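You operate a simulated robot arm through the tools that you are given. There is no shell and no other tool. Be economical: measure what you need, move in short steps, check, and stop when the job is done.

You run a simulated robot arm. Do the job below in one go: nothing can be reset, and whatever is moved stays where it is left.

## Task
Put the green greeting card away in the wooden box and shut the lid.
Fine: lift the hasp first and let it down again after; stand the card upright inside; the other cards stay out. Set down upright: what you pick out.

Only the result counts: the job must be done as asked and must still hold three seconds after the hand-in. Knocking over, shifting, dropping, spilling or breaking anything else fails it. A push-on lid holds only when it is set on centred and level and pressed home; a screw cap is set on level and turned clockwise until tight.

## Robot
A 7-joint arm with a two-finger parallel gripper, fixed in place. Base frame: the origin is at the foot of the arm, x ahead of it, y to its left, z up; the work surface is at about z = 865. Units: mm, degrees, N and s.
Its first joint turns from -166.0 to 166.0 degrees. Payload 4.4 kg.
The TCP is the grasp point between the finger pads, 23 mm short of the fingertips. In the tool frame z runs along the fingers and y along their closing line. Largest opening 94 mm; finger width 38, thickness 10; the body of the gripper, 54 by 96 mm, starts 39 mm behind the TCP.
Orientation is told as [roll, pitch, yaw] about the base's x, y, z axes, in that order, counted from this pose: with the fingers straight down and closing along the base's y, the tool's x points along the base's -x, its y along +y and its z along -z.

## Interface
- The arm moves only by the tool arm_command. Its arguments are lists of equal length, an entry for each row: "travel": the shift along the tool's x, y, z in mm, a list of three; "turn": the turn, a rotation vector about the tool's x, y, z in degrees, a list of three; "claw": the finger opening in mm, from 0 to 94. In form: {"travel": [[dx, dy, dz], ...], "turn": [[rx, ry, rz], ...], "claw": [claw, ...]}. A call has 1 to 10 rows; each row is the pose to reach, as a shift and turn from the pose commanded when the call began, along the tool's axes at that moment. Rows are played at 5 a second. More than 50 mm and 8.6 degrees between two rows, or a gripper value outside its range, and nothing of the call is played. A pose out of reach is approached as far as the arm can. The call stops where the force on the tool passes 50 N (or 10 N more than at its start, if that is more) or the arm is blocked; 0.2 s more then pass. The fingers move at their own pace (about 72 mm/s each) and stop on an object; they squeeze with about 45 N. The grip force told is the motor's: it shows also when the fingers shut on nothing. Time passes only in rows, and 0.2 s behind the last, so rows that repeat a pose let the fingers close. The reply holds the time, the measured pose of the TCP, the force on the tool along the base axes, the opening and the grip force, in the units named above and with some noise, with the torque about the TCP (base axes, N m) and any sound that the robot's microphone picked up.
- Cameras (640 x 400 px; columns grow to the right, rows downward): "scene" is fixed at [398.1, 652.3, 1456.1]; the picture's right is [-0.77, -0.63, 0.00], its down [-0.35, 0.43, -0.83] and it looks along [0.53, -0.64, -0.56] (base axes); focal length 301 px, centre (320, 200). "wrist" rides on the gripper at [86, 16, -74] in the tool frame; the picture's right is [-0.18, 0.98, 0.00], its down [-0.58, -0.11, -0.81] and it looks along [-0.79, -0.15, 0.59] (tool axes); focal length 243 px, centre (320, 200).
- capture(camera): a new picture of that camera. No time passes.
- locate(camera, pixels): for up to 12 pixels [column, row] of the newest picture of that camera ("zoom" is the newest enlarged one), the place [x, y, z] in the base frame of the surface seen there, good to about 2 mm. No time passes.
- zoom(camera, box): a new picture of the part [left, top, right, bottom] of that camera's present view, enlarged. No time passes.
- job_done(): hands the job in; it is judged then, once.

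Work in short steps. Measure before you move; look again where a grasp or a placing could have gone wrong, and mend it. You have 80 turns and 46 pictures in all, those below and enlarged ones among them. Open the gripper and draw the arm clear of the work before you hand the job in, unless the task says otherwise; then end with one line.

The tools are called after "Emit:" by a JSON object that holds its "name" and its "arguments". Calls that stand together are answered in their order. arm_command: Moves the arm, as the interface text tells. Its arguments: {"type":"object","properties":{"travel":{"type":"array","items":{"type":"array","items":{"type":"number"}}},"turn":{"type":"array","items":{"type":"array","items":{"type":"number"}}},"claw":{"type":"array","items":{"type":"number"}}},"required":["travel","turn","claw"]} The other tools are called the same way: capture (camera) takes a picture; locate (camera, pixels) gives the place of the surface under pixels of a picture; zoom (camera, box) takes an enlarged picture of a part of a camera's view; job_done () hands the job in.

At the start:

```text
clock: 0.0
position: [769.9, 381.0, 1298.5]
tool_rot: [0.0, -0.1, 0.0]
wrist_force: [-0.3, 0.2, -1.1]
moment: [0.04, -0.01, -0.04]
finger_gap: 94.0
grip_force: 0.0
```

scene: 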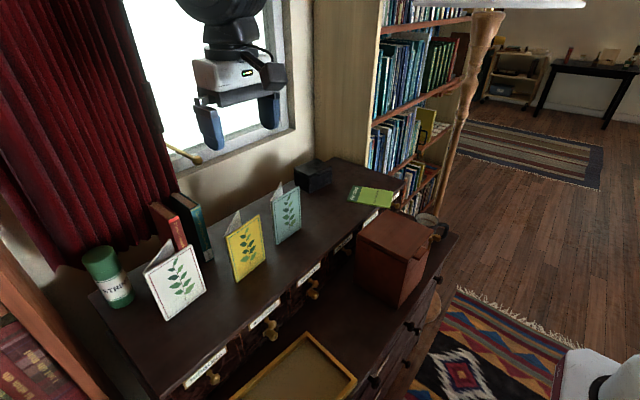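
wrist: 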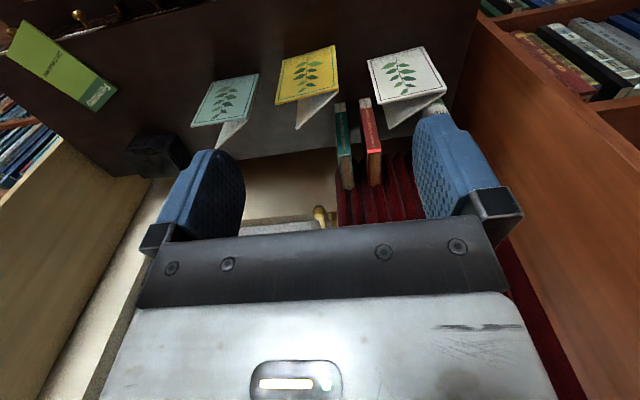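

The scene shows three standing cards (about (175,280), (243,250), (286,210)), a flat green item at (371,194) and a wooden box at (393,255). I'll zoom in on both areas.

Emit:
{"name": "zoom", "arguments": {"camera": "scene", "box": [210, 150, 410, 275]}}

Emit:
{"name": "zoom", "arguments": {"camera": "scene", "box": [330, 180, 470, 320]}}

```text
3.20 times, centred on (310, 212) of scene
```

zoom: 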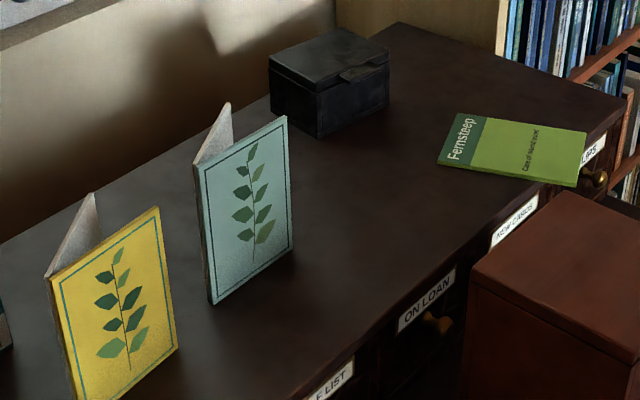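

```text
2.86 times, centred on (400, 250) of scene
```

zoom: 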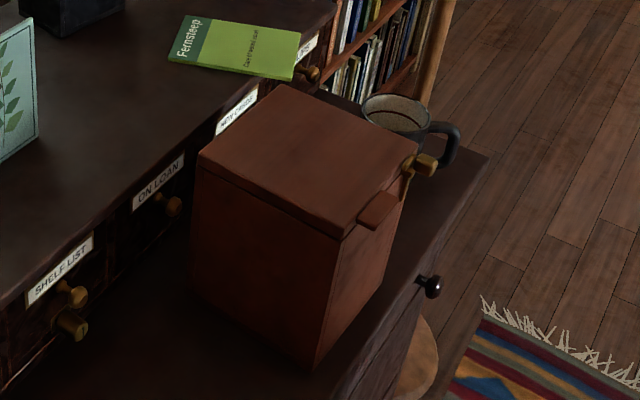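

The green greeting card is the folded blue-green one (the flat green item is a leaflet, "Fernsteep"). The wooden box has a lid tab and a brass hasp. I'll locate the points in the box zoom and the card on the scene camera.

Emit:
{"name": "locate", "arguments": {"camera": "zoom", "pixels": [[203, 154], [279, 90], [398, 152], [342, 232], [312, 364], [378, 211], [365, 220], [398, 192], [425, 162], [409, 175], [436, 165], [180, 330]]}}

Emit:
{"name": "locate", "arguments": {"camera": "scene", "pixels": [[274, 204], [299, 189], [300, 228], [277, 243], [281, 184], [287, 212], [310, 235], [244, 238], [320, 178], [371, 194], [400, 212], [228, 240]]}}

Emit:
{"name": "zoom", "arguments": {"camera": "scene", "box": [390, 200, 460, 270]}}

```text
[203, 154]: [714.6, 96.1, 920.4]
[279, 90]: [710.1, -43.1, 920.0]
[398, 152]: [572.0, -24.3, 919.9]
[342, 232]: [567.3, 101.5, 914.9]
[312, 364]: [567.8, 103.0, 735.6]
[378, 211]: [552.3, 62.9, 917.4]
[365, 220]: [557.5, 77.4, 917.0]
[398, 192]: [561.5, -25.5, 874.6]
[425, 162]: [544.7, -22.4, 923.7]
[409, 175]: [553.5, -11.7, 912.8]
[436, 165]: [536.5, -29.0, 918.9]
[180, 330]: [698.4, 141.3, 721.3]
```

```text
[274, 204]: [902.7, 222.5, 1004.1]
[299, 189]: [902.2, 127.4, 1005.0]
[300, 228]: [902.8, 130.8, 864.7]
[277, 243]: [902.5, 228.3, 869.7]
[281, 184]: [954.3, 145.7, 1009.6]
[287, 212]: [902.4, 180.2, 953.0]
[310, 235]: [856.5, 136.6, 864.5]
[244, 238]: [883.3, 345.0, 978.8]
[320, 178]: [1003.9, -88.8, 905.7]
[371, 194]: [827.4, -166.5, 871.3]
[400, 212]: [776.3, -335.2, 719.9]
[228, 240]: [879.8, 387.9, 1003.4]
```

```text
5.71 times, centred on (425, 235) of scene
```

zoom: 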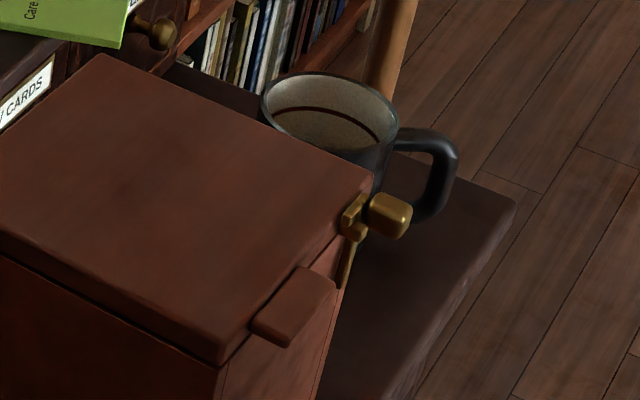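

Box: x 567–714, y −43–101, z 721–920, with the hasp on the front (−x) face near y≈−20 and the tab at y≈65. The card's front panel is at x≈902, y 128–226, top z≈1005. I'll move the wrist to look at the box front.

Emit:
{"name": "arm_command", "arguments": {"travel": [[30, -34, 0], [60, -68, 0], [90, -102, 0], [120, -136, 0], [150, -170, 0], [180, -204, 0], [210, -238, 0], [240, -272, 0], [270, -306, 0], [300, -340, 0]], "turn": [[0, 0, 0], [0, 0, 0], [0, 0, 0], [0, 0, 0], [0, 0, 0], [0, 0, 0], [0, 0, 0], [0, 0, 0], [0, 0, 0], [0, 0, 0]], "claw": [94, 94, 94, 94, 94, 94, 94, 94, 94, 94]}}

Emit:
{"name": "arm_command", "arguments": {"travel": [[10, -10, 45], [20, -20, 90], [30, -30, 135], [40, -37, 180], [40, -37, 225], [40, -37, 265]], "turn": [[0, 0, 0], [0, 0, 0], [0, 0, 0], [0, 0, 0], [0, 0, 0], [0, 0, 0]], "claw": [94, 94, 94, 94, 94, 94]}}

Emit:
{"name": "capture", "arguments": {"camera": "wrist"}}

```text
clock: 2.2
position: [470.5, 42.2, 1295.6]
tool_rot: [0.1, 0.0, 0.0]
wrist_force: [0.1, 1.0, -0.3]
moment: [0.0, -0.01, -0.02]
finger_gap: 94.1
grip_force: 0.1
```

```text
clock: 3.6
position: [429.5, 4.7, 1032.4]
tool_rot: [0.0, -0.1, 0.0]
wrist_force: [-1.0, 0.9, 0.0]
moment: [-0.05, -0.01, 0.0]
finger_gap: 94.0
grip_force: 0.1
```

```text
40 pictures are left
```

wrist: 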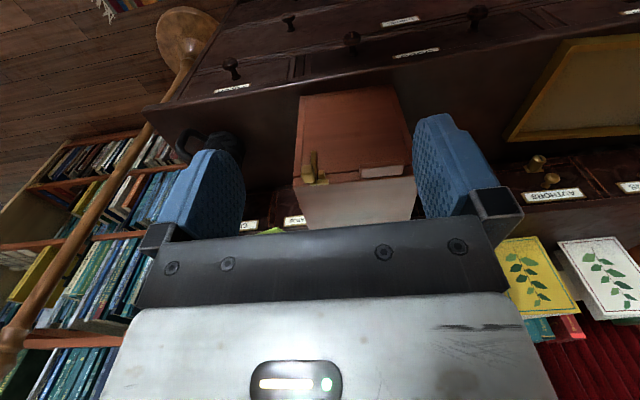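

The box front is visible, upside-down, with the hasp near (313,170). I'll zoom in on it.

Emit:
{"name": "zoom", "arguments": {"camera": "wrist", "box": [280, 80, 430, 230]}}

```text
2.67 times, centred on (355, 155) of wrist
```

zoom: 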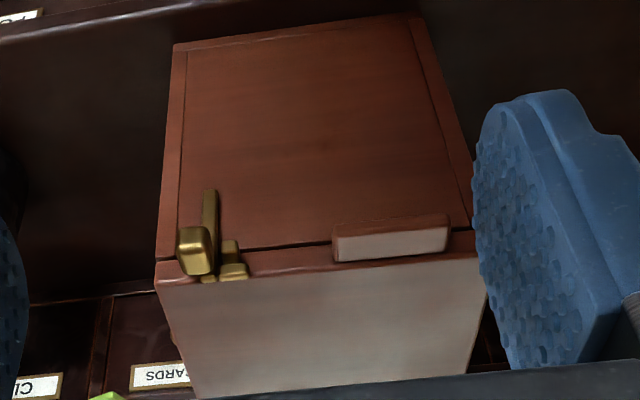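

Emit:
{"name": "locate", "arguments": {"camera": "zoom", "pixels": [[195, 250], [209, 200], [209, 225], [229, 248], [234, 270], [187, 238], [207, 268], [340, 245], [445, 240], [250, 252], [300, 200], [209, 192]]}}

Emit:
{"name": "zoom", "arguments": {"camera": "wrist", "box": [308, 140, 348, 190]}}

```text
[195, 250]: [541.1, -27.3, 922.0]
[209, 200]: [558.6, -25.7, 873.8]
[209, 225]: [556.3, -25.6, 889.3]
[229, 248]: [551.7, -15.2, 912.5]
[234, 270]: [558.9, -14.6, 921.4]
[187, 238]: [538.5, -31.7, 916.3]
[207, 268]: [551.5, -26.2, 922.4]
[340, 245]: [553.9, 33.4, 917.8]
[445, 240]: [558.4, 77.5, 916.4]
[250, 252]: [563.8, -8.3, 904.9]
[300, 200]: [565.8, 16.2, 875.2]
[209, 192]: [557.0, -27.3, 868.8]
```

```text
8.00 times, centred on (328, 165) of wrist
```

zoom: 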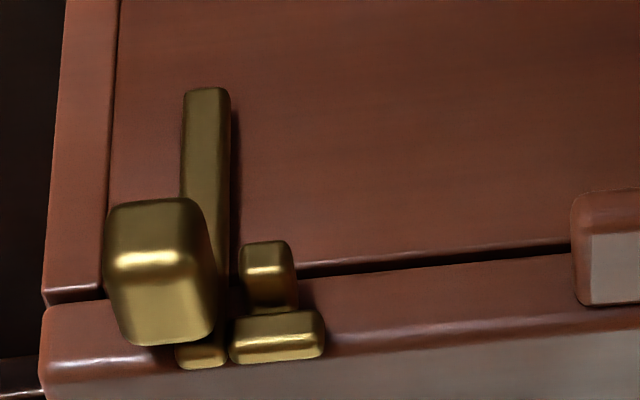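

The hasp is a vertical bar with a knob at its top (541,−27,920), beside a catch. I'll check the same spot from the scene camera to understand the mechanism, and locate the mug.

Emit:
{"name": "zoom", "arguments": {"camera": "scene", "box": [414, 220, 444, 250]}}

Emit:
{"name": "locate", "arguments": {"camera": "scene", "pixels": [[432, 213], [422, 215], [437, 219], [440, 224], [474, 225], [432, 240]]}}

```text
13.33 times, centred on (429, 235) of scene
```

zoom: 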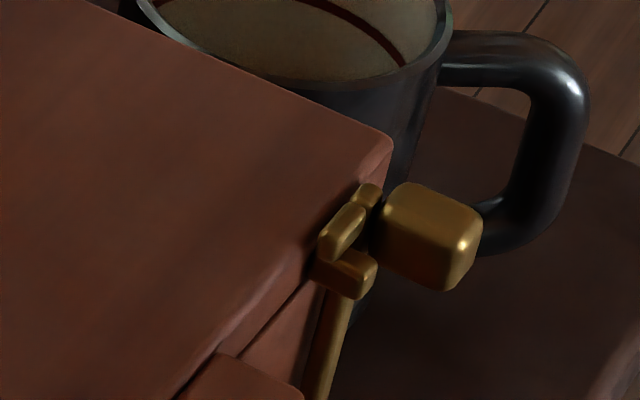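

```text
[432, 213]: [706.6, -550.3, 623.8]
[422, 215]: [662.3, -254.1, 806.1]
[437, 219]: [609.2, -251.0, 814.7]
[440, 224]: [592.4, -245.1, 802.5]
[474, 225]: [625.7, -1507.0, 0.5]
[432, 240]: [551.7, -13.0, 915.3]
```

The mug is far off and lower, so it isn't in the way. Next I'll measure the knob's and catch's extents.

Emit:
{"name": "locate", "arguments": {"camera": "zoom", "pixels": [[440, 215], [470, 240], [450, 285], [390, 250], [415, 190], [340, 235], [350, 270], [370, 195], [330, 340], [476, 225], [383, 225], [370, 275]]}}

```text
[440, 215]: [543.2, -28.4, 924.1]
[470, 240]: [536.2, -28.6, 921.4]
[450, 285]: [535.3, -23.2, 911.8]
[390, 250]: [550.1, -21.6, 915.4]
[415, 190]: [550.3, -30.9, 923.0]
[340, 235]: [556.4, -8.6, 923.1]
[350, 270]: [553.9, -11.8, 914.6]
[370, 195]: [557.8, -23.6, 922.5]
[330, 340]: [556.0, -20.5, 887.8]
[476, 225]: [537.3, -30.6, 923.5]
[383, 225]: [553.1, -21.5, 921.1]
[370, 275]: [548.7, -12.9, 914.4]
```

The knob centre is about (543,−28.5,917) and the catch tooth sticks out to x≈548. I'll move above and in front of the knob with the fingers open about 40 mm.

Emit:
{"name": "arm_command", "arguments": {"travel": [[-40, -16, 10], [-80, -33, 30], [-94.5, -33.2, 67]], "turn": [[0, 0, 0], [0, 0, 0], [0, 0, 0]], "claw": [70, 50, 40]}}

Emit:
{"name": "arm_command", "arguments": {"travel": [[0, 0, 25], [0, 0, 48]], "turn": [[0, 0, 0], [0, 0, 0]], "claw": [40, 40]}}

Emit:
{"name": "zoom", "arguments": {"camera": "scene", "box": [385, 180, 485, 280]}}

```text
clock: 4.4
position: [526.1, -32.1, 962.9]
tool_rot: [0.1, 0.0, 0.1]
wrist_force: [0.3, -0.1, 0.6]
moment: [-0.02, 0.01, -0.03]
finger_gap: 40.0
grip_force: 0.0
```

```text
clock: 5.0
position: [525.7, -28.0, 915.2]
tool_rot: [0.0, 0.0, 0.1]
wrist_force: [-0.4, 0.5, -0.2]
moment: [0.02, 0.0, -0.03]
finger_gap: 39.8
grip_force: 0.1
```

```text
4.00 times, centred on (435, 230) of scene
```

zoom: 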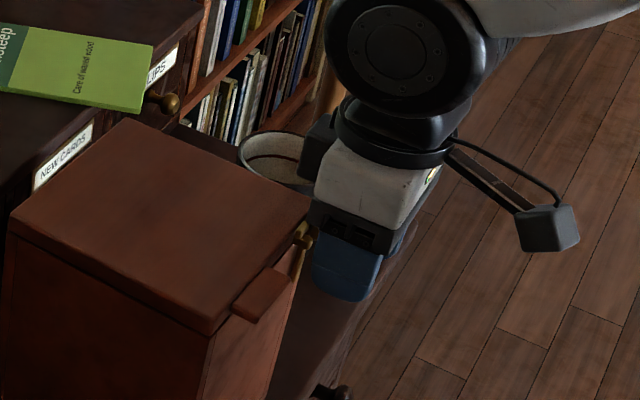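

The fingers straddle the knob. I'll close on it, then try a small lift.

Emit:
{"name": "arm_command", "arguments": {"travel": [[0, 0, 0], [0, 0, 0], [0, 0, 0]], "turn": [[0, 0, 0], [0, 0, 0], [0, 0, 0]], "claw": [20, 6, 6]}}

Emit:
{"name": "arm_command", "arguments": {"travel": [[0, 0, -3], [0, 0, -6]], "turn": [[0, 0, 0], [0, 0, 0]], "claw": [6, 6]}}

```text
clock: 5.8
position: [524.0, -29.8, 914.2]
tool_rot: [-0.1, -0.1, 0.1]
wrist_force: [-2.9, -3.6, -0.5]
moment: [0.01, 0.07, -0.41]
finger_gap: 14.9
grip_force: 44.7
```

```text
clock: 6.4
position: [525.1, -28.8, 921.3]
tool_rot: [0.0, 0.1, 0.0]
wrist_force: [2.4, 0.6, -12.2]
moment: [0.02, 0.7, 0.08]
finger_gap: 14.6
grip_force: 44.7
```

It rose 6 mm with about 12 N resisting. I'll check whether the knob moved or slipped.

Emit:
{"name": "zoom", "arguments": {"camera": "wrist", "box": [260, 120, 400, 220]}}

```text
4.00 times, centred on (330, 170) of wrist
```

zoom: 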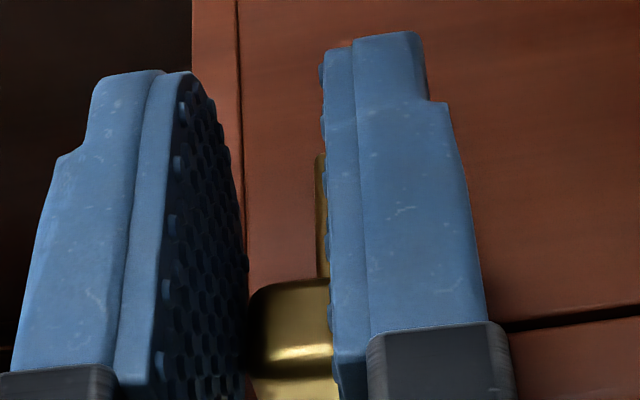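

Emit:
{"name": "locate", "arguments": {"camera": "zoom", "pixels": [[321, 160], [321, 240], [290, 300], [290, 345], [290, 390]]}}

Emit:
{"name": "zoom", "arguments": {"camera": "scene", "box": [400, 215, 450, 255]}}

```text
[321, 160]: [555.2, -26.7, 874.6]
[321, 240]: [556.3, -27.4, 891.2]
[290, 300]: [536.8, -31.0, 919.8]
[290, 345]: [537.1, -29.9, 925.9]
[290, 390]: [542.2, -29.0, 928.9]
```

```text
10.00 times, centred on (425, 235) of scene
```

zoom: 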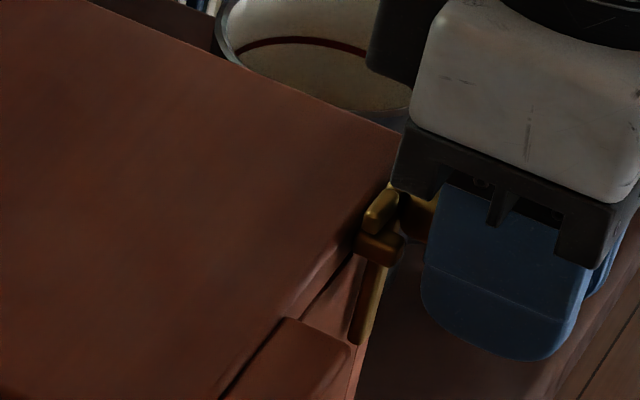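

The bar and knob rose about 6 mm (bar bottom 869→875), so the hasp slides up. I'll keep lifting.

Emit:
{"name": "arm_command", "arguments": {"travel": [[0, 0, -4], [0, 0, -8], [0, 0, -12], [0, 0, -16]], "turn": [[0, 0, 0], [0, 0, 0], [0, 0, 0], [0, 0, 0]], "claw": [6, 6, 6, 6]}}

Emit:
{"name": "zoom", "arguments": {"camera": "scene", "box": [340, 190, 460, 290]}}

```text
clock: 7.4
position: [525.4, -27.7, 939.5]
tool_rot: [0.0, 0.0, 0.0]
wrist_force: [0.2, 2.4, -13.0]
moment: [-0.03, 1.13, 0.24]
finger_gap: 14.6
grip_force: 45.6
```

```text
4.00 times, centred on (400, 240) of scene
```

zoom: 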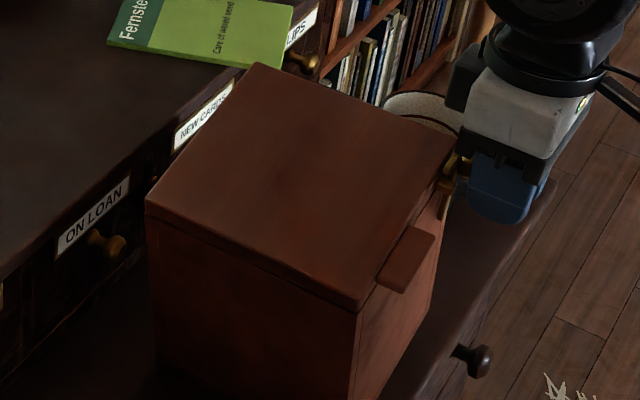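

Emit:
{"name": "zoom", "arguments": {"camera": "scene", "box": [425, 218, 465, 250]}}

Emit:
{"name": "zoom", "arguments": {"camera": "wrist", "box": [260, 100, 440, 230]}}

```text
12.50 times, centred on (445, 234) of scene
```

zoom: 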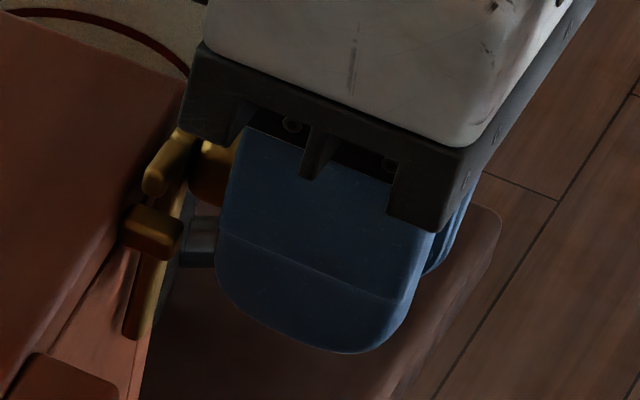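

```text
3.08 times, centred on (350, 165) of wrist
```

zoom: 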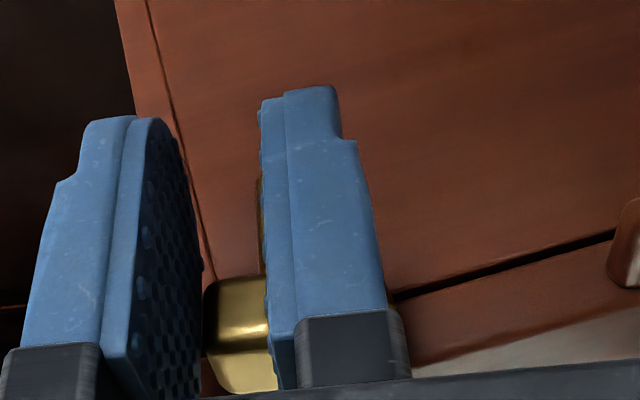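

The hook on the bar's top has risen off the catch tooth, which belongs to the lid. I'll keep lifting to find the travel limit.

Emit:
{"name": "arm_command", "arguments": {"travel": [[0, 0, -4], [0, 0, -8], [0, 0, -12], [0, 0, -16], [0, 0, -20]], "turn": [[0, 0, 0], [0, 0, 0], [0, 0, 0], [0, 0, 0], [0, 0, 0]], "claw": [6, 6, 6, 6, 6]}}

Emit:
{"name": "zoom", "arguments": {"camera": "scene", "box": [405, 205, 475, 260]}}

```text
clock: 8.6
position: [524.8, -27.2, 960.4]
tool_rot: [0.0, 0.0, 0.0]
wrist_force: [1.4, 0.1, -13.9]
moment: [-0.06, 1.16, 0.14]
finger_gap: 15.0
grip_force: 44.9
```

```text
7.27 times, centred on (440, 232) of scene
```

zoom: 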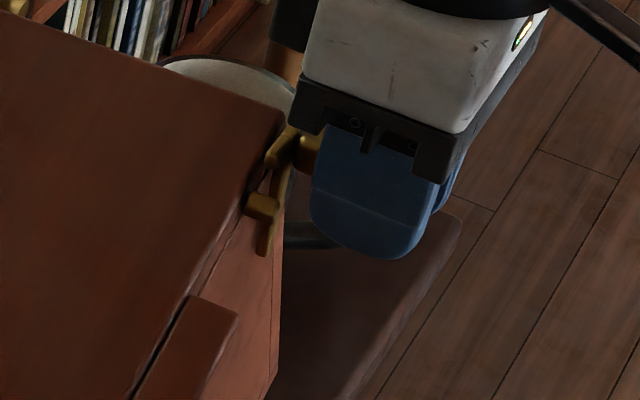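

Still no stop at +45 mm. I'll continue.

Emit:
{"name": "arm_command", "arguments": {"travel": [[0, 0, -5], [0, 0, -10], [0, 0, -15], [0, 0, -20], [0, 0, -25]], "turn": [[0, 0, 0], [0, 0, 0], [0, 0, 0], [0, 0, 0], [0, 0, 0]], "claw": [6, 6, 6, 6, 6]}}

Emit:
{"name": "zoom", "arguments": {"camera": "scene", "box": [405, 185, 475, 260]}}

```text
clock: 9.8
position: [524.4, -27.8, 984.5]
tool_rot: [0.0, 0.0, 0.0]
wrist_force: [0.7, -0.4, -14.3]
moment: [-0.04, 1.12, 0.03]
finger_gap: 14.6
grip_force: 44.8
```

```text
5.33 times, centred on (440, 222) of scene
```

zoom: 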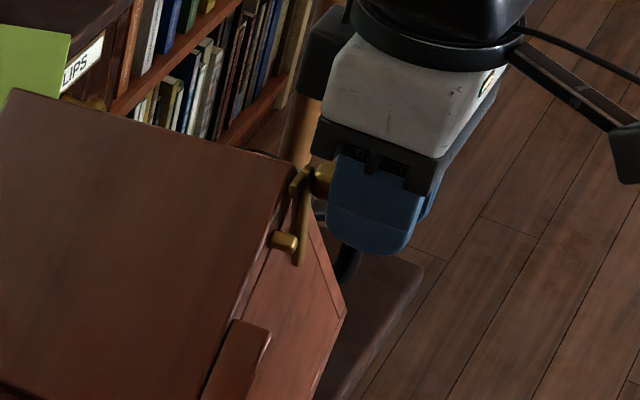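

Now the lid itself seems to be tilting. I'll take a full look.

Emit:
{"name": "capture", "arguments": {"camera": "scene"}}

Emit:
{"name": "zoom", "arguments": {"camera": "scene", "box": [330, 170, 470, 320]}}

Emit:
{"name": "locate", "arguments": {"camera": "scene", "pixels": [[360, 232], [408, 200], [440, 222], [405, 258], [442, 232], [447, 222], [433, 240]]}}

```text
28 pictures are left
```

scene: 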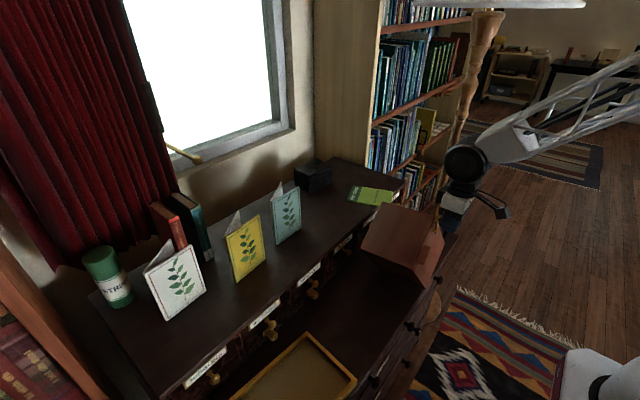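

```text
2.67 times, centred on (400, 245) of scene
```

zoom: 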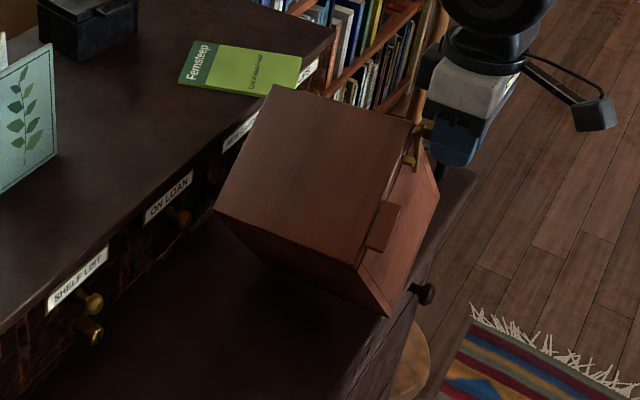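

```text
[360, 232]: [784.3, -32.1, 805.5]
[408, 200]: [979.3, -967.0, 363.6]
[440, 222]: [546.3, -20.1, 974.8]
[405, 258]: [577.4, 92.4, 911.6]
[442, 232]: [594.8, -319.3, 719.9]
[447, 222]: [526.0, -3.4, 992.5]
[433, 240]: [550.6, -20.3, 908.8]
```

The whole box has been tipped by the hasp, which had run out of travel. I'll lower it back slowly along the same path.

Emit:
{"name": "arm_command", "arguments": {"travel": [[0, 0, 4], [0, 0, 8], [0, 0, 12], [0, 0, 16], [0, 0, 20], [0, 0, 24], [0, 0, 28], [0, 0, 32], [0, 0, 36], [0, 0, 40]], "turn": [[0, 0, 0], [0, 0, 0], [0, 0, 0], [0, 0, 0], [0, 0, 0], [0, 0, 0], [0, 0, 0], [0, 0, 0], [0, 0, 0], [0, 0, 0]], "claw": [6, 6, 6, 6, 6, 6, 6, 6, 6, 6]}}

Emit:
{"name": "zoom", "arguments": {"camera": "scene", "box": [330, 170, 470, 320]}}

Emit:
{"name": "locate", "arguments": {"camera": "zoom", "pixels": [[265, 100], [200, 200], [345, 262], [320, 340], [300, 200], [340, 330], [300, 330]]}}

```text
clock: 11.6
position: [524.2, -28.3, 955.6]
tool_rot: [0.0, -0.3, 0.0]
wrist_force: [-9.0, -2.0, 6.0]
moment: [-0.04, -0.62, -0.2]
finger_gap: 14.6
grip_force: 44.9
stopped in row 8: the force on the tool passed its limit at 66 N (the readings are from after the stop); the commanded pose is now the measured one
```

```text
2.67 times, centred on (400, 245) of scene
```

zoom: 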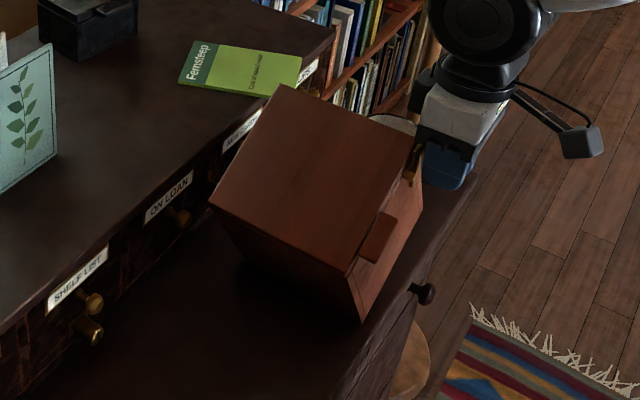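

```text
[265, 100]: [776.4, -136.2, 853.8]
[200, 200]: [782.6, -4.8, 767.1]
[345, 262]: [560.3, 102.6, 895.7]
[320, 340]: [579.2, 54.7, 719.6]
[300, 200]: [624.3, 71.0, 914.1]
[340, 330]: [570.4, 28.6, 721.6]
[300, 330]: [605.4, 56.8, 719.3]
```

The box is still tilted and now the hasp pushes down on it. I need the box's exact pose.

Emit:
{"name": "locate", "arguments": {"camera": "zoom", "pixels": [[284, 92], [405, 137], [350, 262], [222, 202], [362, 316], [415, 222], [300, 260], [240, 235], [385, 235], [390, 265], [372, 300], [270, 262]]}}

Emit:
{"name": "capture", "arguments": {"camera": "wrist"}}

```text
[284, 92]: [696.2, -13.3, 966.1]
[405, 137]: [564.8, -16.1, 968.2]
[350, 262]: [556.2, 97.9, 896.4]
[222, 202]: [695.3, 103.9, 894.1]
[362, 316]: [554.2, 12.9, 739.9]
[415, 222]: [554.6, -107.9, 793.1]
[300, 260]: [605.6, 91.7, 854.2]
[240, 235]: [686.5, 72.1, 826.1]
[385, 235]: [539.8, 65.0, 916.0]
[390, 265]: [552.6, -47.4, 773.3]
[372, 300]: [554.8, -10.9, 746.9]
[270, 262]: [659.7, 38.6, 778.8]
```

```text
25 pictures are left
```

wrist: 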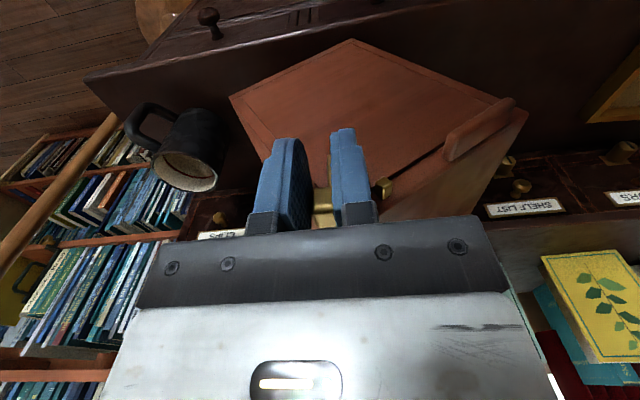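

The box is rolled about x by roughly 30°, hanging by the hasp lever. The lever evidently pivots toward −y, not upward. The +y bottom edge is on the ledge near y≈5 (it was at 103) and the front is at x≈555 (it was 567). I'll lift slightly and carry it back +y and +x, slowly.

Emit:
{"name": "arm_command", "arguments": {"travel": [[0, 0, -6], [0, 0, -12], [-2, 10, -14], [-4, 22, -14], [-6, 34, -14], [-8, 46, -14], [-10, 58, -14], [-11, 70, -14], [-12, 80, -14]], "turn": [[0, 0, 0], [0, 0, 0], [0, 0, 0], [0, 0, 0], [0, 0, 0], [0, 0, 0], [0, 0, 0], [0, 0, 0], [0, 0, 0]], "claw": [6, 6, 6, 6, 6, 6, 6, 6, 6]}}

Emit:
{"name": "zoom", "arguments": {"camera": "scene", "box": [330, 170, 470, 320]}}

```text
clock: 13.6
position: [537.8, 51.1, 971.7]
tool_rot: [0.0, -0.1, 0.0]
wrist_force: [0.6, 0.2, -16.9]
moment: [-0.03, 1.7, 0.03]
finger_gap: 14.8
grip_force: 45.2
```

```text
2.67 times, centred on (400, 245) of scene
```

zoom: 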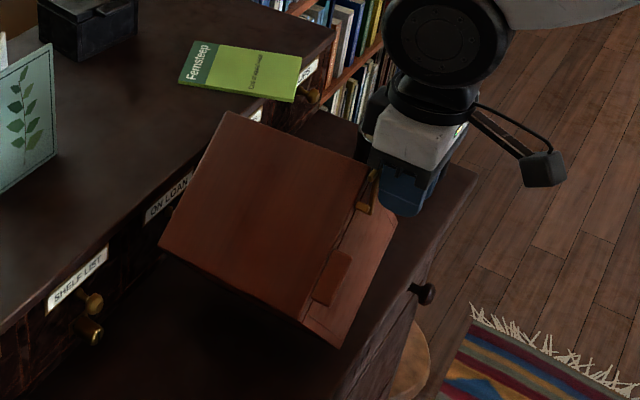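

Emit:
{"name": "locate", "arguments": {"camera": "zoom", "pixels": [[230, 118], [355, 168], [297, 312], [170, 244], [338, 340], [393, 225], [340, 320], [200, 262], [280, 315], [370, 240], [260, 200], [330, 285]]}}

```text
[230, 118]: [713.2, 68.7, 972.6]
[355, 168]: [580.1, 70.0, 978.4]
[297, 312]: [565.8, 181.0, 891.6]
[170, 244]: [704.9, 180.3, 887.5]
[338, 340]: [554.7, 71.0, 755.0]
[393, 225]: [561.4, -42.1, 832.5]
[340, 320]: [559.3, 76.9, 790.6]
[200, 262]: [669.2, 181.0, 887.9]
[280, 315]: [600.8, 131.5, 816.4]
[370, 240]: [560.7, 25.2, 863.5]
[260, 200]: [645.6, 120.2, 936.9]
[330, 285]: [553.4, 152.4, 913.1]
```

The box hangs freely at θ≈38° with its lower edge near y≈67, z≈746. I'll move +36 in y, then lower until contact.

Emit:
{"name": "arm_command", "arguments": {"travel": [[0, 12, 0], [0, 24, 0], [0, 36, 0], [0, 36, 5], [0, 36, 10], [0, 36, 15], [0, 36, 18], [0, 36, 20]], "turn": [[0, 0, 0], [0, 0, 0], [0, 0, 0], [0, 0, 0], [0, 0, 0], [0, 0, 0], [0, 0, 0], [0, 0, 0]], "claw": [6, 6, 6, 6, 6, 6, 6, 6]}}

```text
clock: 15.1
position: [537.9, 89.3, 958.0]
tool_rot: [0.0, -0.4, 0.0]
wrist_force: [-9.1, -1.0, 9.8]
moment: [0.04, 0.21, 0.05]
finger_gap: 14.6
grip_force: 45.0
stopped in row 7: the force on the tool passed its limit at 59 N (the readings are from after the stop); the commanded pose is now the measured one
```

Contact made. Now I'll move along the arc (−y and slightly down), so the box rotates upright about its lower edge.

Emit:
{"name": "arm_command", "arguments": {"travel": [[0, -7, 0], [0, -14, 1], [0, -21, 2], [0, -27, 3], [0, -36, 5], [0, -44, 7], [0, -53, 9.5], [0, -61, 12]], "turn": [[0, 0, 0], [0, 0, 0], [0, 0, 0], [0, 0, 0], [0, 0, 0], [0, 0, 0], [0, 0, 0], [0, 0, 0]], "claw": [6, 6, 6, 6, 6, 6, 6, 6]}}

Emit:
{"name": "zoom", "arguments": {"camera": "scene", "box": [330, 170, 470, 320]}}

```text
clock: 16.9
position: [537.1, 26.6, 945.8]
tool_rot: [-0.1, -0.4, -0.1]
wrist_force: [4.3, -6.7, 7.8]
moment: [-0.22, -0.12, -0.55]
finger_gap: 14.5
grip_force: 45.1
```

```text
2.67 times, centred on (400, 245) of scene
```

zoom: 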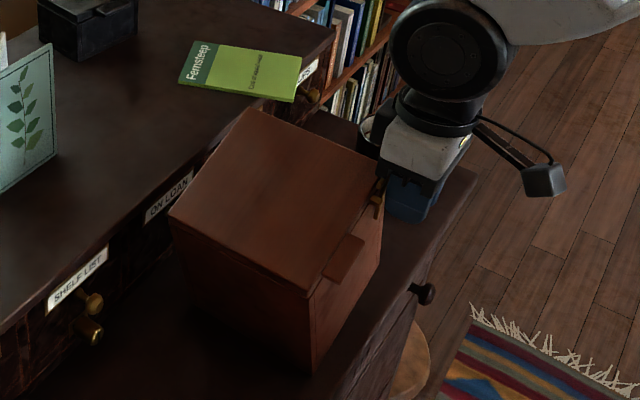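

Works: the box is rotating upright about its lower edge. I'll check the angle, then continue.

Emit:
{"name": "locate", "arguments": {"camera": "zoom", "pixels": [[250, 114], [370, 162], [307, 285], [180, 215], [312, 366], [378, 232]]}}

Emit:
{"name": "arm_command", "arguments": {"travel": [[0, -8, 4], [0, -16, 7.5], [0, -24, 11.5], [0, -31, 15]], "turn": [[0, 0, 0], [0, 0, 0], [0, 0, 0], [0, 0, 0]], "claw": [6, 6, 6, 6]}}

```text
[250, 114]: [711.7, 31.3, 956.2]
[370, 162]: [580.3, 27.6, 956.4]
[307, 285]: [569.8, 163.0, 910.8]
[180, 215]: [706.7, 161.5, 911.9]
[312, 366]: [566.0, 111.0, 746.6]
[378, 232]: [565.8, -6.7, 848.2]
```

```text
clock: 17.7
position: [537.4, 3.5, 936.0]
tool_rot: [0.0, -0.4, -0.1]
wrist_force: [-5.1, -3.0, 9.3]
moment: [0.96, 0.45, -0.18]
finger_gap: 14.9
grip_force: 44.4
stopped in row 4: the force on the tool passed its limit at 56 N (the readings are from after the stop); the commanded pose is now the measured one
```

Emit:
{"name": "zoom", "arguments": {"camera": "scene", "box": [330, 170, 470, 320]}}

Emit:
{"name": "locate", "arguments": {"camera": "zoom", "pixels": [[265, 112], [380, 160], [320, 270], [190, 195], [307, 366], [400, 232]]}}

```text
2.67 times, centred on (400, 245) of scene
```

zoom: 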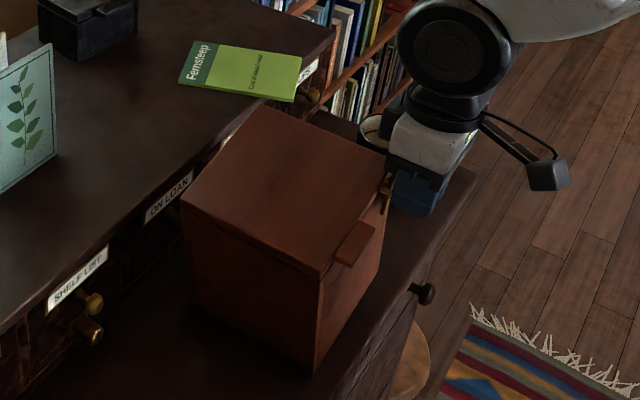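

```text
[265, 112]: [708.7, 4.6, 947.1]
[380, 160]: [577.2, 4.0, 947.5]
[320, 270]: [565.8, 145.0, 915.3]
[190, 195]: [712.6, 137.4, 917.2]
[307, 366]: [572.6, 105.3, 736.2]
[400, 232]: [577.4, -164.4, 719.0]
```

The tilt is now about 13°, with the lower edge at y≈103 as wanted. I'll keep moving mostly −y with less down.

Emit:
{"name": "arm_command", "arguments": {"travel": [[0, -5, 0], [0, -10, 2], [0, -15, 5], [0, -20, 8.5], [0, -25, 12]], "turn": [[0, 0, 0], [0, 0, 0], [0, 0, 0], [0, 0, 0], [0, 0, 0]], "claw": [6, 6, 6, 6, 6]}}

Emit:
{"name": "zoom", "arguments": {"camera": "scene", "box": [330, 170, 470, 320]}}

Emit:
{"name": "locate", "arguments": {"camera": "zoom", "pixels": [[273, 108], [390, 158], [325, 260], [197, 183], [307, 366], [205, 260]]}}

```text
clock: 18.9
position: [539.0, -22.9, 923.8]
tool_rot: [0.0, -0.6, -0.2]
wrist_force: [-0.4, -10.8, 19.0]
moment: [1.43, -1.1, -0.4]
finger_gap: 16.6
grip_force: 44.7
```

```text
2.67 times, centred on (400, 245) of scene
```

zoom: 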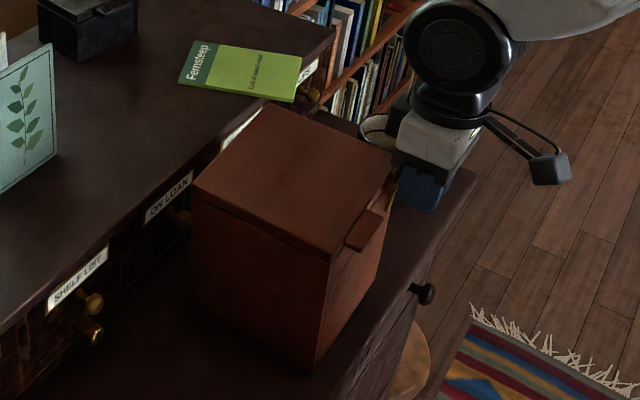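

```text
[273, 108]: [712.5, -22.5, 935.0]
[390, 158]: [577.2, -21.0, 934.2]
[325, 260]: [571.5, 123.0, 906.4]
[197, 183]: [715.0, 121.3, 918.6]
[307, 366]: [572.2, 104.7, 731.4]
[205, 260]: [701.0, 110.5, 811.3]
```

About 6–7° remains. I'll continue the arc to upright.

Emit:
{"name": "arm_command", "arguments": {"travel": [[0, -5, 2], [0, -10, 5], [0, -14, 8], [0, -18, 11]], "turn": [[0, 0, 0], [0, 0, 0], [0, 0, 0], [0, 0, 0]], "claw": [6, 6, 6, 6]}}

Emit:
{"name": "zoom", "arguments": {"camera": "scene", "box": [330, 170, 470, 320]}}

Emit:
{"name": "locate", "arguments": {"camera": "zoom", "pixels": [[278, 108], [390, 165], [330, 250], [205, 180], [307, 366], [320, 180]]}}

```text
clock: 19.9
position: [536.7, -39.4, 913.5]
tool_rot: [0.0, -0.4, 0.0]
wrist_force: [5.7, -7.2, 9.7]
moment: [1.27, -1.02, -0.94]
finger_gap: 18.2
grip_force: 45.1
```

```text
2.67 times, centred on (400, 245) of scene
```

zoom: 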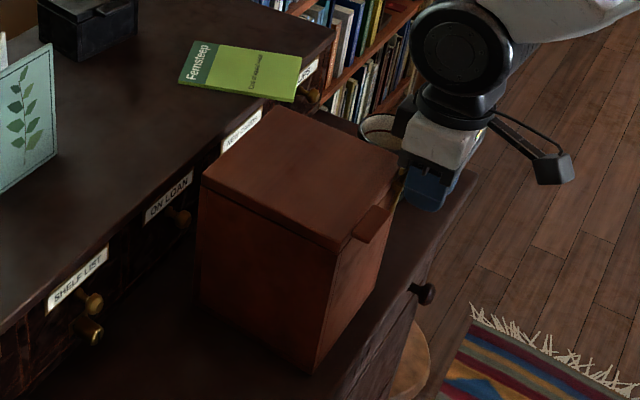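

```text
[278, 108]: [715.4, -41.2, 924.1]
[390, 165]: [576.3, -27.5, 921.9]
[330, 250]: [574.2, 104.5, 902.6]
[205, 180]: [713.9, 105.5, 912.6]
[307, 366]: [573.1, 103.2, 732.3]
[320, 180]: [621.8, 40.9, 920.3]
```

The box is essentially upright and back in place. I'll look at the hasp with the wrist camera.

Emit:
{"name": "zoom", "arguments": {"camera": "wrist", "box": [240, 90, 460, 230]}}

```text
2.86 times, centred on (350, 160) of wrist
```

zoom: 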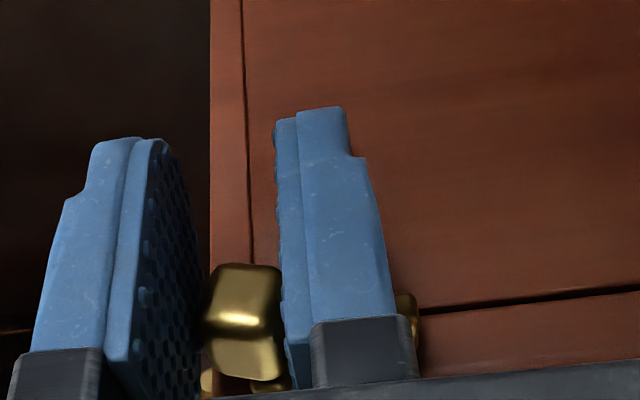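

The knob looks turned in the grip. I'll open slightly so it can rotate freely, let the box settle, and look.

Emit:
{"name": "arm_command", "arguments": {"travel": [[0, 0, 0], [0, 0, 0], [0, 0, 0]], "turn": [[0, 0, 0], [0, 0, 0], [0, 0, 0]], "claw": [26, 30, 30]}}

Emit:
{"name": "arm_command", "arguments": {"travel": [[0, 0, -20], [15, 0, -60], [60, 0, -80], [90, 35, -110]], "turn": [[0, 0, 0], [0, 0, 0], [0, 0, 0], [0, 0, 0]], "claw": [30, 40, 94, 94]}}

Emit:
{"name": "zoom", "arguments": {"camera": "wrist", "box": [250, 70, 430, 230]}}

```text
clock: 20.7
position: [535.5, -40.1, 913.8]
tool_rot: [0.1, -0.6, 0.0]
wrist_force: [-2.3, -2.9, 0.3]
moment: [-0.01, 0.02, -0.03]
finger_gap: 28.3
grip_force: 0.1
```

```text
refused: row 4 steps farther than a row can; nothing moved
```

```text
2.50 times, centred on (340, 150) of wrist
```

zoom: 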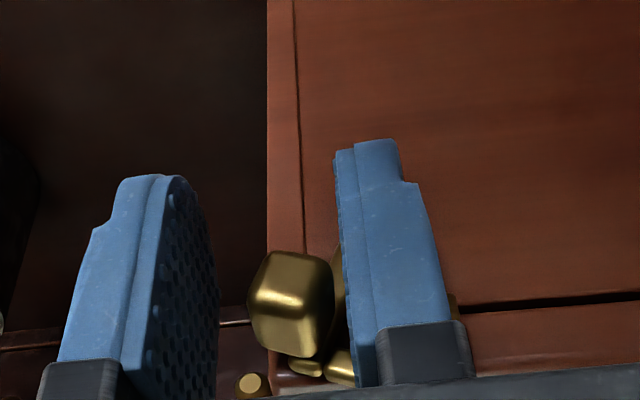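

The lever turns about x: it has swung ~20–25° toward −y. I'll push the knob further −y with the inner finger, descending along its arc.

Emit:
{"name": "arm_command", "arguments": {"travel": [[5, 0, 0], [5, -8, 1], [5, -16, 5], [5, -24, 10], [5, -31, 16], [5, -38, 24]], "turn": [[0, 0, 0], [0, 0, 0], [0, 0, 0], [0, 0, 0], [0, 0, 0], [0, 0, 0]], "claw": [28, 28, 28, 28, 28, 28]}}

Emit:
{"name": "zoom", "arguments": {"camera": "wrist", "box": [250, 70, 430, 230]}}

```text
clock: 22.1
position: [533.1, -76.9, 887.2]
tool_rot: [0.0, -0.5, -0.1]
wrist_force: [-0.2, 4.9, 2.0]
moment: [0.02, -0.04, 0.07]
finger_gap: 30.1
grip_force: 2.7
```

```text
2.50 times, centred on (340, 150) of wrist
```

zoom: 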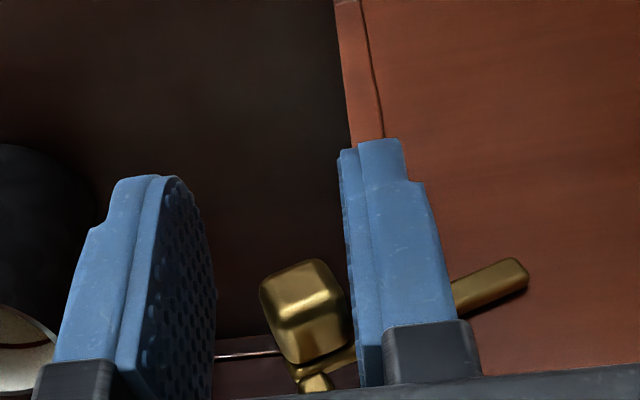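

The lever is swung about 65° and its hook is clear of the tooth. I'll retreat toward −x, then up, and check that the lever stays and the box stands true.

Emit:
{"name": "arm_command", "arguments": {"travel": [[20, 0, 0], [50, 0, 0], [75, 20, -35], [95, 60, -60], [110, 95, -90]], "turn": [[0, 0, 0], [0, 0, 0], [0, 0, 0], [0, 0, 0], [0, 0, 0]], "claw": [28, 28, 40, 60, 80]}}

Emit:
{"name": "zoom", "arguments": {"camera": "scene", "box": [340, 180, 470, 315]}}

Emit:
{"name": "locate", "arguments": {"camera": "zoom", "pixels": [[340, 250], [375, 215], [285, 350], [190, 155], [200, 175], [360, 100], [400, 160]]}}

```text
refused: row 4 steps farther than a row can; nothing moved
```

```text
2.96 times, centred on (405, 248) of scene
```

zoom: 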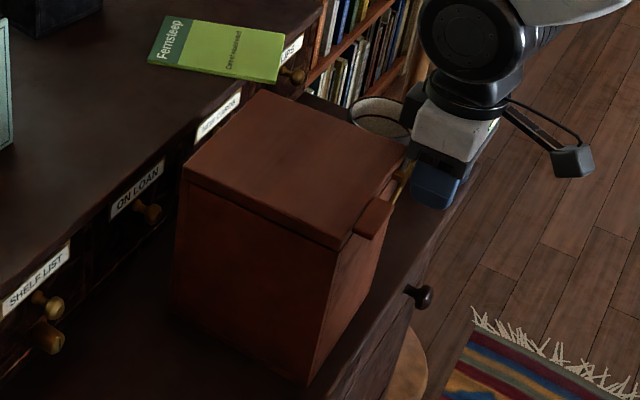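

```text
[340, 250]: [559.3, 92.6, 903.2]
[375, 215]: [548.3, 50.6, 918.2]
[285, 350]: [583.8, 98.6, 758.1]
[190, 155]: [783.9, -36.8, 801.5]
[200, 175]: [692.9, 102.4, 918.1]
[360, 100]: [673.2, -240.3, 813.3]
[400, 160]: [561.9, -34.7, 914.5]
```

The retreat was refused over step size; I'll redo it with smaller steps.

Emit:
{"name": "arm_command", "arguments": {"travel": [[20, 0, 0], [50, 0, 0], [75, 15, -30], [95, 45, -60], [110, 75, -90], [110, 110, -110], [110, 131, -130]], "turn": [[0, 0, 0], [0, 0, 0], [0, 0, 0], [0, 0, 0], [0, 0, 0], [0, 0, 0], [0, 0, 0]], "claw": [28, 28, 40, 60, 80, 94, 94]}}

Emit:
{"name": "zoom", "arguments": {"camera": "wrist", "box": [235, 60, 435, 225]}}

```text
clock: 23.7
position: [421.0, 54.4, 1020.5]
tool_rot: [0.0, -0.5, -0.2]
wrist_force: [0.1, -0.1, -0.4]
moment: [0.01, -0.02, 0.0]
finger_gap: 94.0
grip_force: 0.0
```

```text
2.42 times, centred on (335, 142) of wrist
```

zoom: 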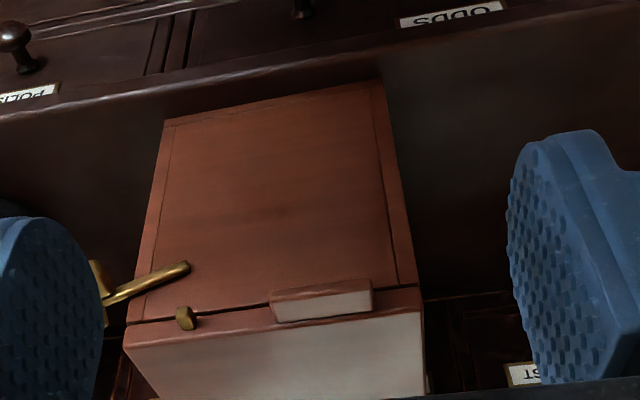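

The lever stays open. I'll measure the tab and the lid seam.

Emit:
{"name": "locate", "arguments": {"camera": "zoom", "pixels": [[275, 308], [370, 298], [320, 290], [320, 310], [275, 318], [370, 283], [130, 337], [420, 300], [235, 312], [186, 318], [150, 285], [400, 240]]}}

```text
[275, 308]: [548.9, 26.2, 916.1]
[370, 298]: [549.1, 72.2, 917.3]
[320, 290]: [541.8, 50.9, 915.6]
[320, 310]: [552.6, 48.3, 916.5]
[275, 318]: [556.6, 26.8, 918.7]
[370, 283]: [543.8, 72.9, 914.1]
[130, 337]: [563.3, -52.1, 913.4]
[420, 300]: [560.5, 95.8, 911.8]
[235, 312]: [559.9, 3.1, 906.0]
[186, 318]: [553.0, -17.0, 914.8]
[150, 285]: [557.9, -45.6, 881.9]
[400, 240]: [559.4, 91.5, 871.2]
```

The box now has its front at x≈560, y −52..96; the tab is at x 542–560, y 26–72, z≈906–916. I'll close the fingers and tilt the tool forward 75° to come under the tab.

Emit:
{"name": "arm_command", "arguments": {"travel": [[0, 0, 0], [0, 0, 10], [0, -1, 30], [-5, -2, 50], [-15, -3, 75], [-25, -4, 100], [-35, -5, 125], [-45, -5, 145], [-55, -5, 152]], "turn": [[0, -8.3, 0], [0, -16.6, 0], [0, -25, 0], [0, -33.3, 0], [0, -41.6, 0], [0, -50, 0], [0, -58.3, 0], [0, -66.6, 0], [0, -75, 0]], "claw": [70, 40, 20, 0, 0, 0, 0, 0, 0]}}

Emit:
{"name": "capture", "arguments": {"camera": "wrist"}}

```text
clock: 25.9
position: [466.0, 9.9, 835.1]
tool_rot: [10.1, -67.7, -24.3]
wrist_force: [0.3, 0.5, 0.7]
moment: [0.01, 0.0, 0.03]
finger_gap: 0.0
grip_force: 42.5
out of reach, approached as far as the arm can: row 7, 8
stopped in row 9: the arm was blocked; the commanded pose is now the measured one
```

```text
14 pictures are left
```

wrist: 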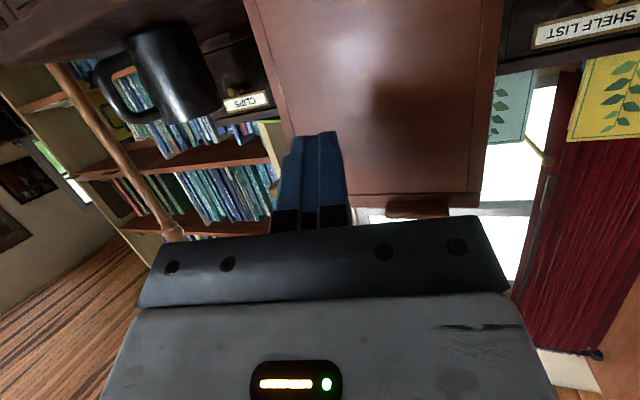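

The 75° tilt is beyond the joint limits and the arm stopped in free air (force ≈0). I'll come back to a 50° tilt, square to the box, at about (470,49,960).

Emit:
{"name": "arm_command", "arguments": {"travel": [[-28, 11.7, -13], [-55.5, 23.4, -26], [-83, 35.2, -39], [-111, 46.9, -51.5]], "turn": [[-2.7, 4.6, -2.75], [-5.4, 9.2, -5.5], [-8.2, 13.8, -8.2], [-10.9, 18.4, -11.0]], "claw": [0, 0, 0, 0]}}

```text
clock: 26.9
position: [468.0, 50.6, 959.9]
tool_rot: [0.0, -50.1, 0.0]
wrist_force: [0.9, 0.1, -3.1]
moment: [-0.01, -0.16, -0.01]
finger_gap: 0.1
grip_force: 42.2
```

Pose is as intended. I'll move down in front, then forward under the tab.

Emit:
{"name": "arm_command", "arguments": {"travel": [[26, 0, 35], [52, 0, 70], [41, 0, 83], [30, 0, 97]], "turn": [[0, 0, 0], [0, 0, 0], [0, 0, 0], [0, 0, 0]], "claw": [0, 0, 0, 0]}}

Emit:
{"name": "zoom", "arguments": {"camera": "scene", "box": [370, 195, 470, 295]}}

```text
clock: 27.9
position: [526.7, 48.6, 875.3]
tool_rot: [-0.3, -50.1, 0.1]
wrist_force: [-0.1, 0.6, 0.4]
moment: [0.03, 0.02, -0.01]
finger_gap: 0.0
grip_force: 43.1
```

```text
4.00 times, centred on (420, 245) of scene
```

zoom: 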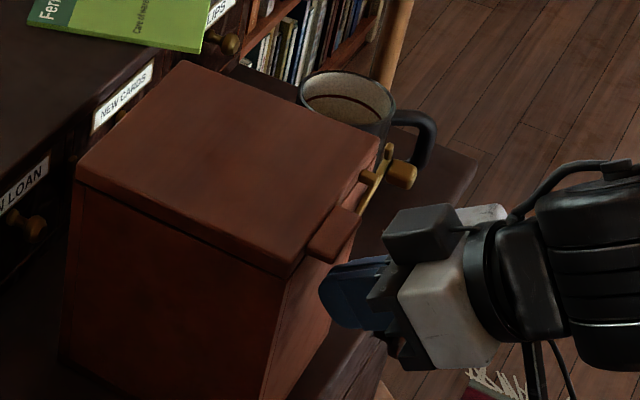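

The fingertip is under the tab. I'll raise 30 mm, watching force.

Emit:
{"name": "arm_command", "arguments": {"travel": [[-3.8, 0, -3.2], [-7.7, 0, -6.4], [-11.5, 0, -9.6], [-15.3, 0, -12.9], [-19.2, 0, -16.1], [-23, 0, -19.3], [-26.8, 0, -22.5], [-30.6, 0, -25.7]], "turn": [[0, 0, 0], [0, 0, 0], [0, 0, 0], [0, 0, 0], [0, 0, 0], [0, 0, 0], [0, 0, 0], [0, 0, 0]], "claw": [0, 0, 0, 0, 0, 0, 0, 0]}}

Emit:
{"name": "zoom", "arguments": {"camera": "scene", "box": [350, 175, 470, 295]}}

```text
clock: 29.7
position: [525.1, 48.4, 916.0]
tool_rot: [-0.3, -50.2, 0.1]
wrist_force: [-0.3, 1.1, -0.7]
moment: [0.01, 0.01, 0.0]
finger_gap: 0.0
grip_force: 42.0
```

```text
3.33 times, centred on (410, 235) of scene
```

zoom: 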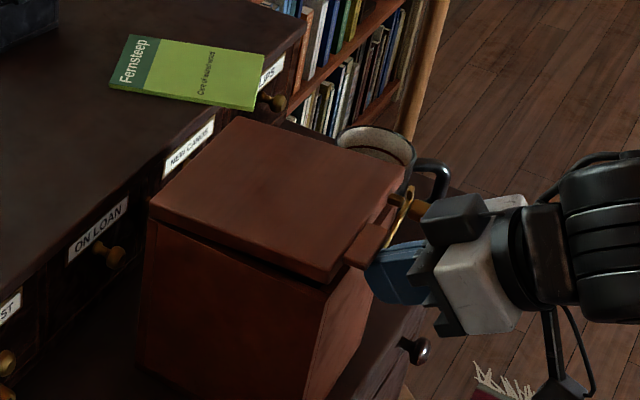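

The lid is rising easily. I'll continue along the lid's arc to roughly 50–55°.

Emit:
{"name": "arm_command", "arguments": {"travel": [[-20.5, 0, -6.7], [-40.8, 0, -12.1], [-62.6, 0, -17.3], [-83.5, 0, -21.8], [-104.8, 0, -21.4], [-125.9, 0, -19.5]], "turn": [[0, 0, 0], [0, 0, 0], [0, 0, 0], [0, 0, 0], [0, 0, 0], [0, 0, 0]], "claw": [0, 0, 0, 0, 0, 0]}}

Emit:
{"name": "zoom", "arguments": {"camera": "scene", "box": [340, 145, 490, 295]}}

```text
clock: 31.1
position: [590.4, 47.9, 1026.4]
tool_rot: [-0.2, -50.1, 0.0]
wrist_force: [-1.4, 1.9, 1.3]
moment: [0.05, -0.02, 0.08]
finger_gap: 0.0
grip_force: 41.8
```

```text
2.67 times, centred on (415, 220) of scene
```

zoom: 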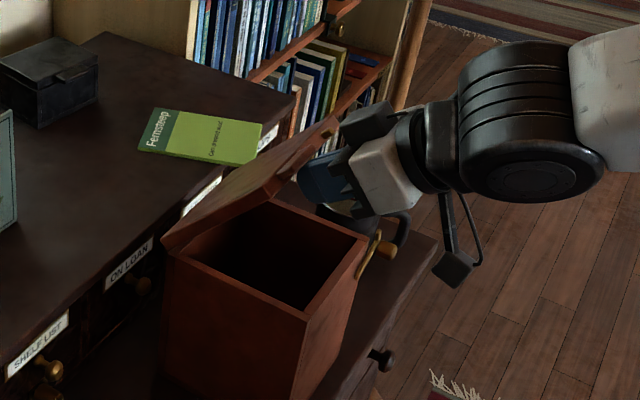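

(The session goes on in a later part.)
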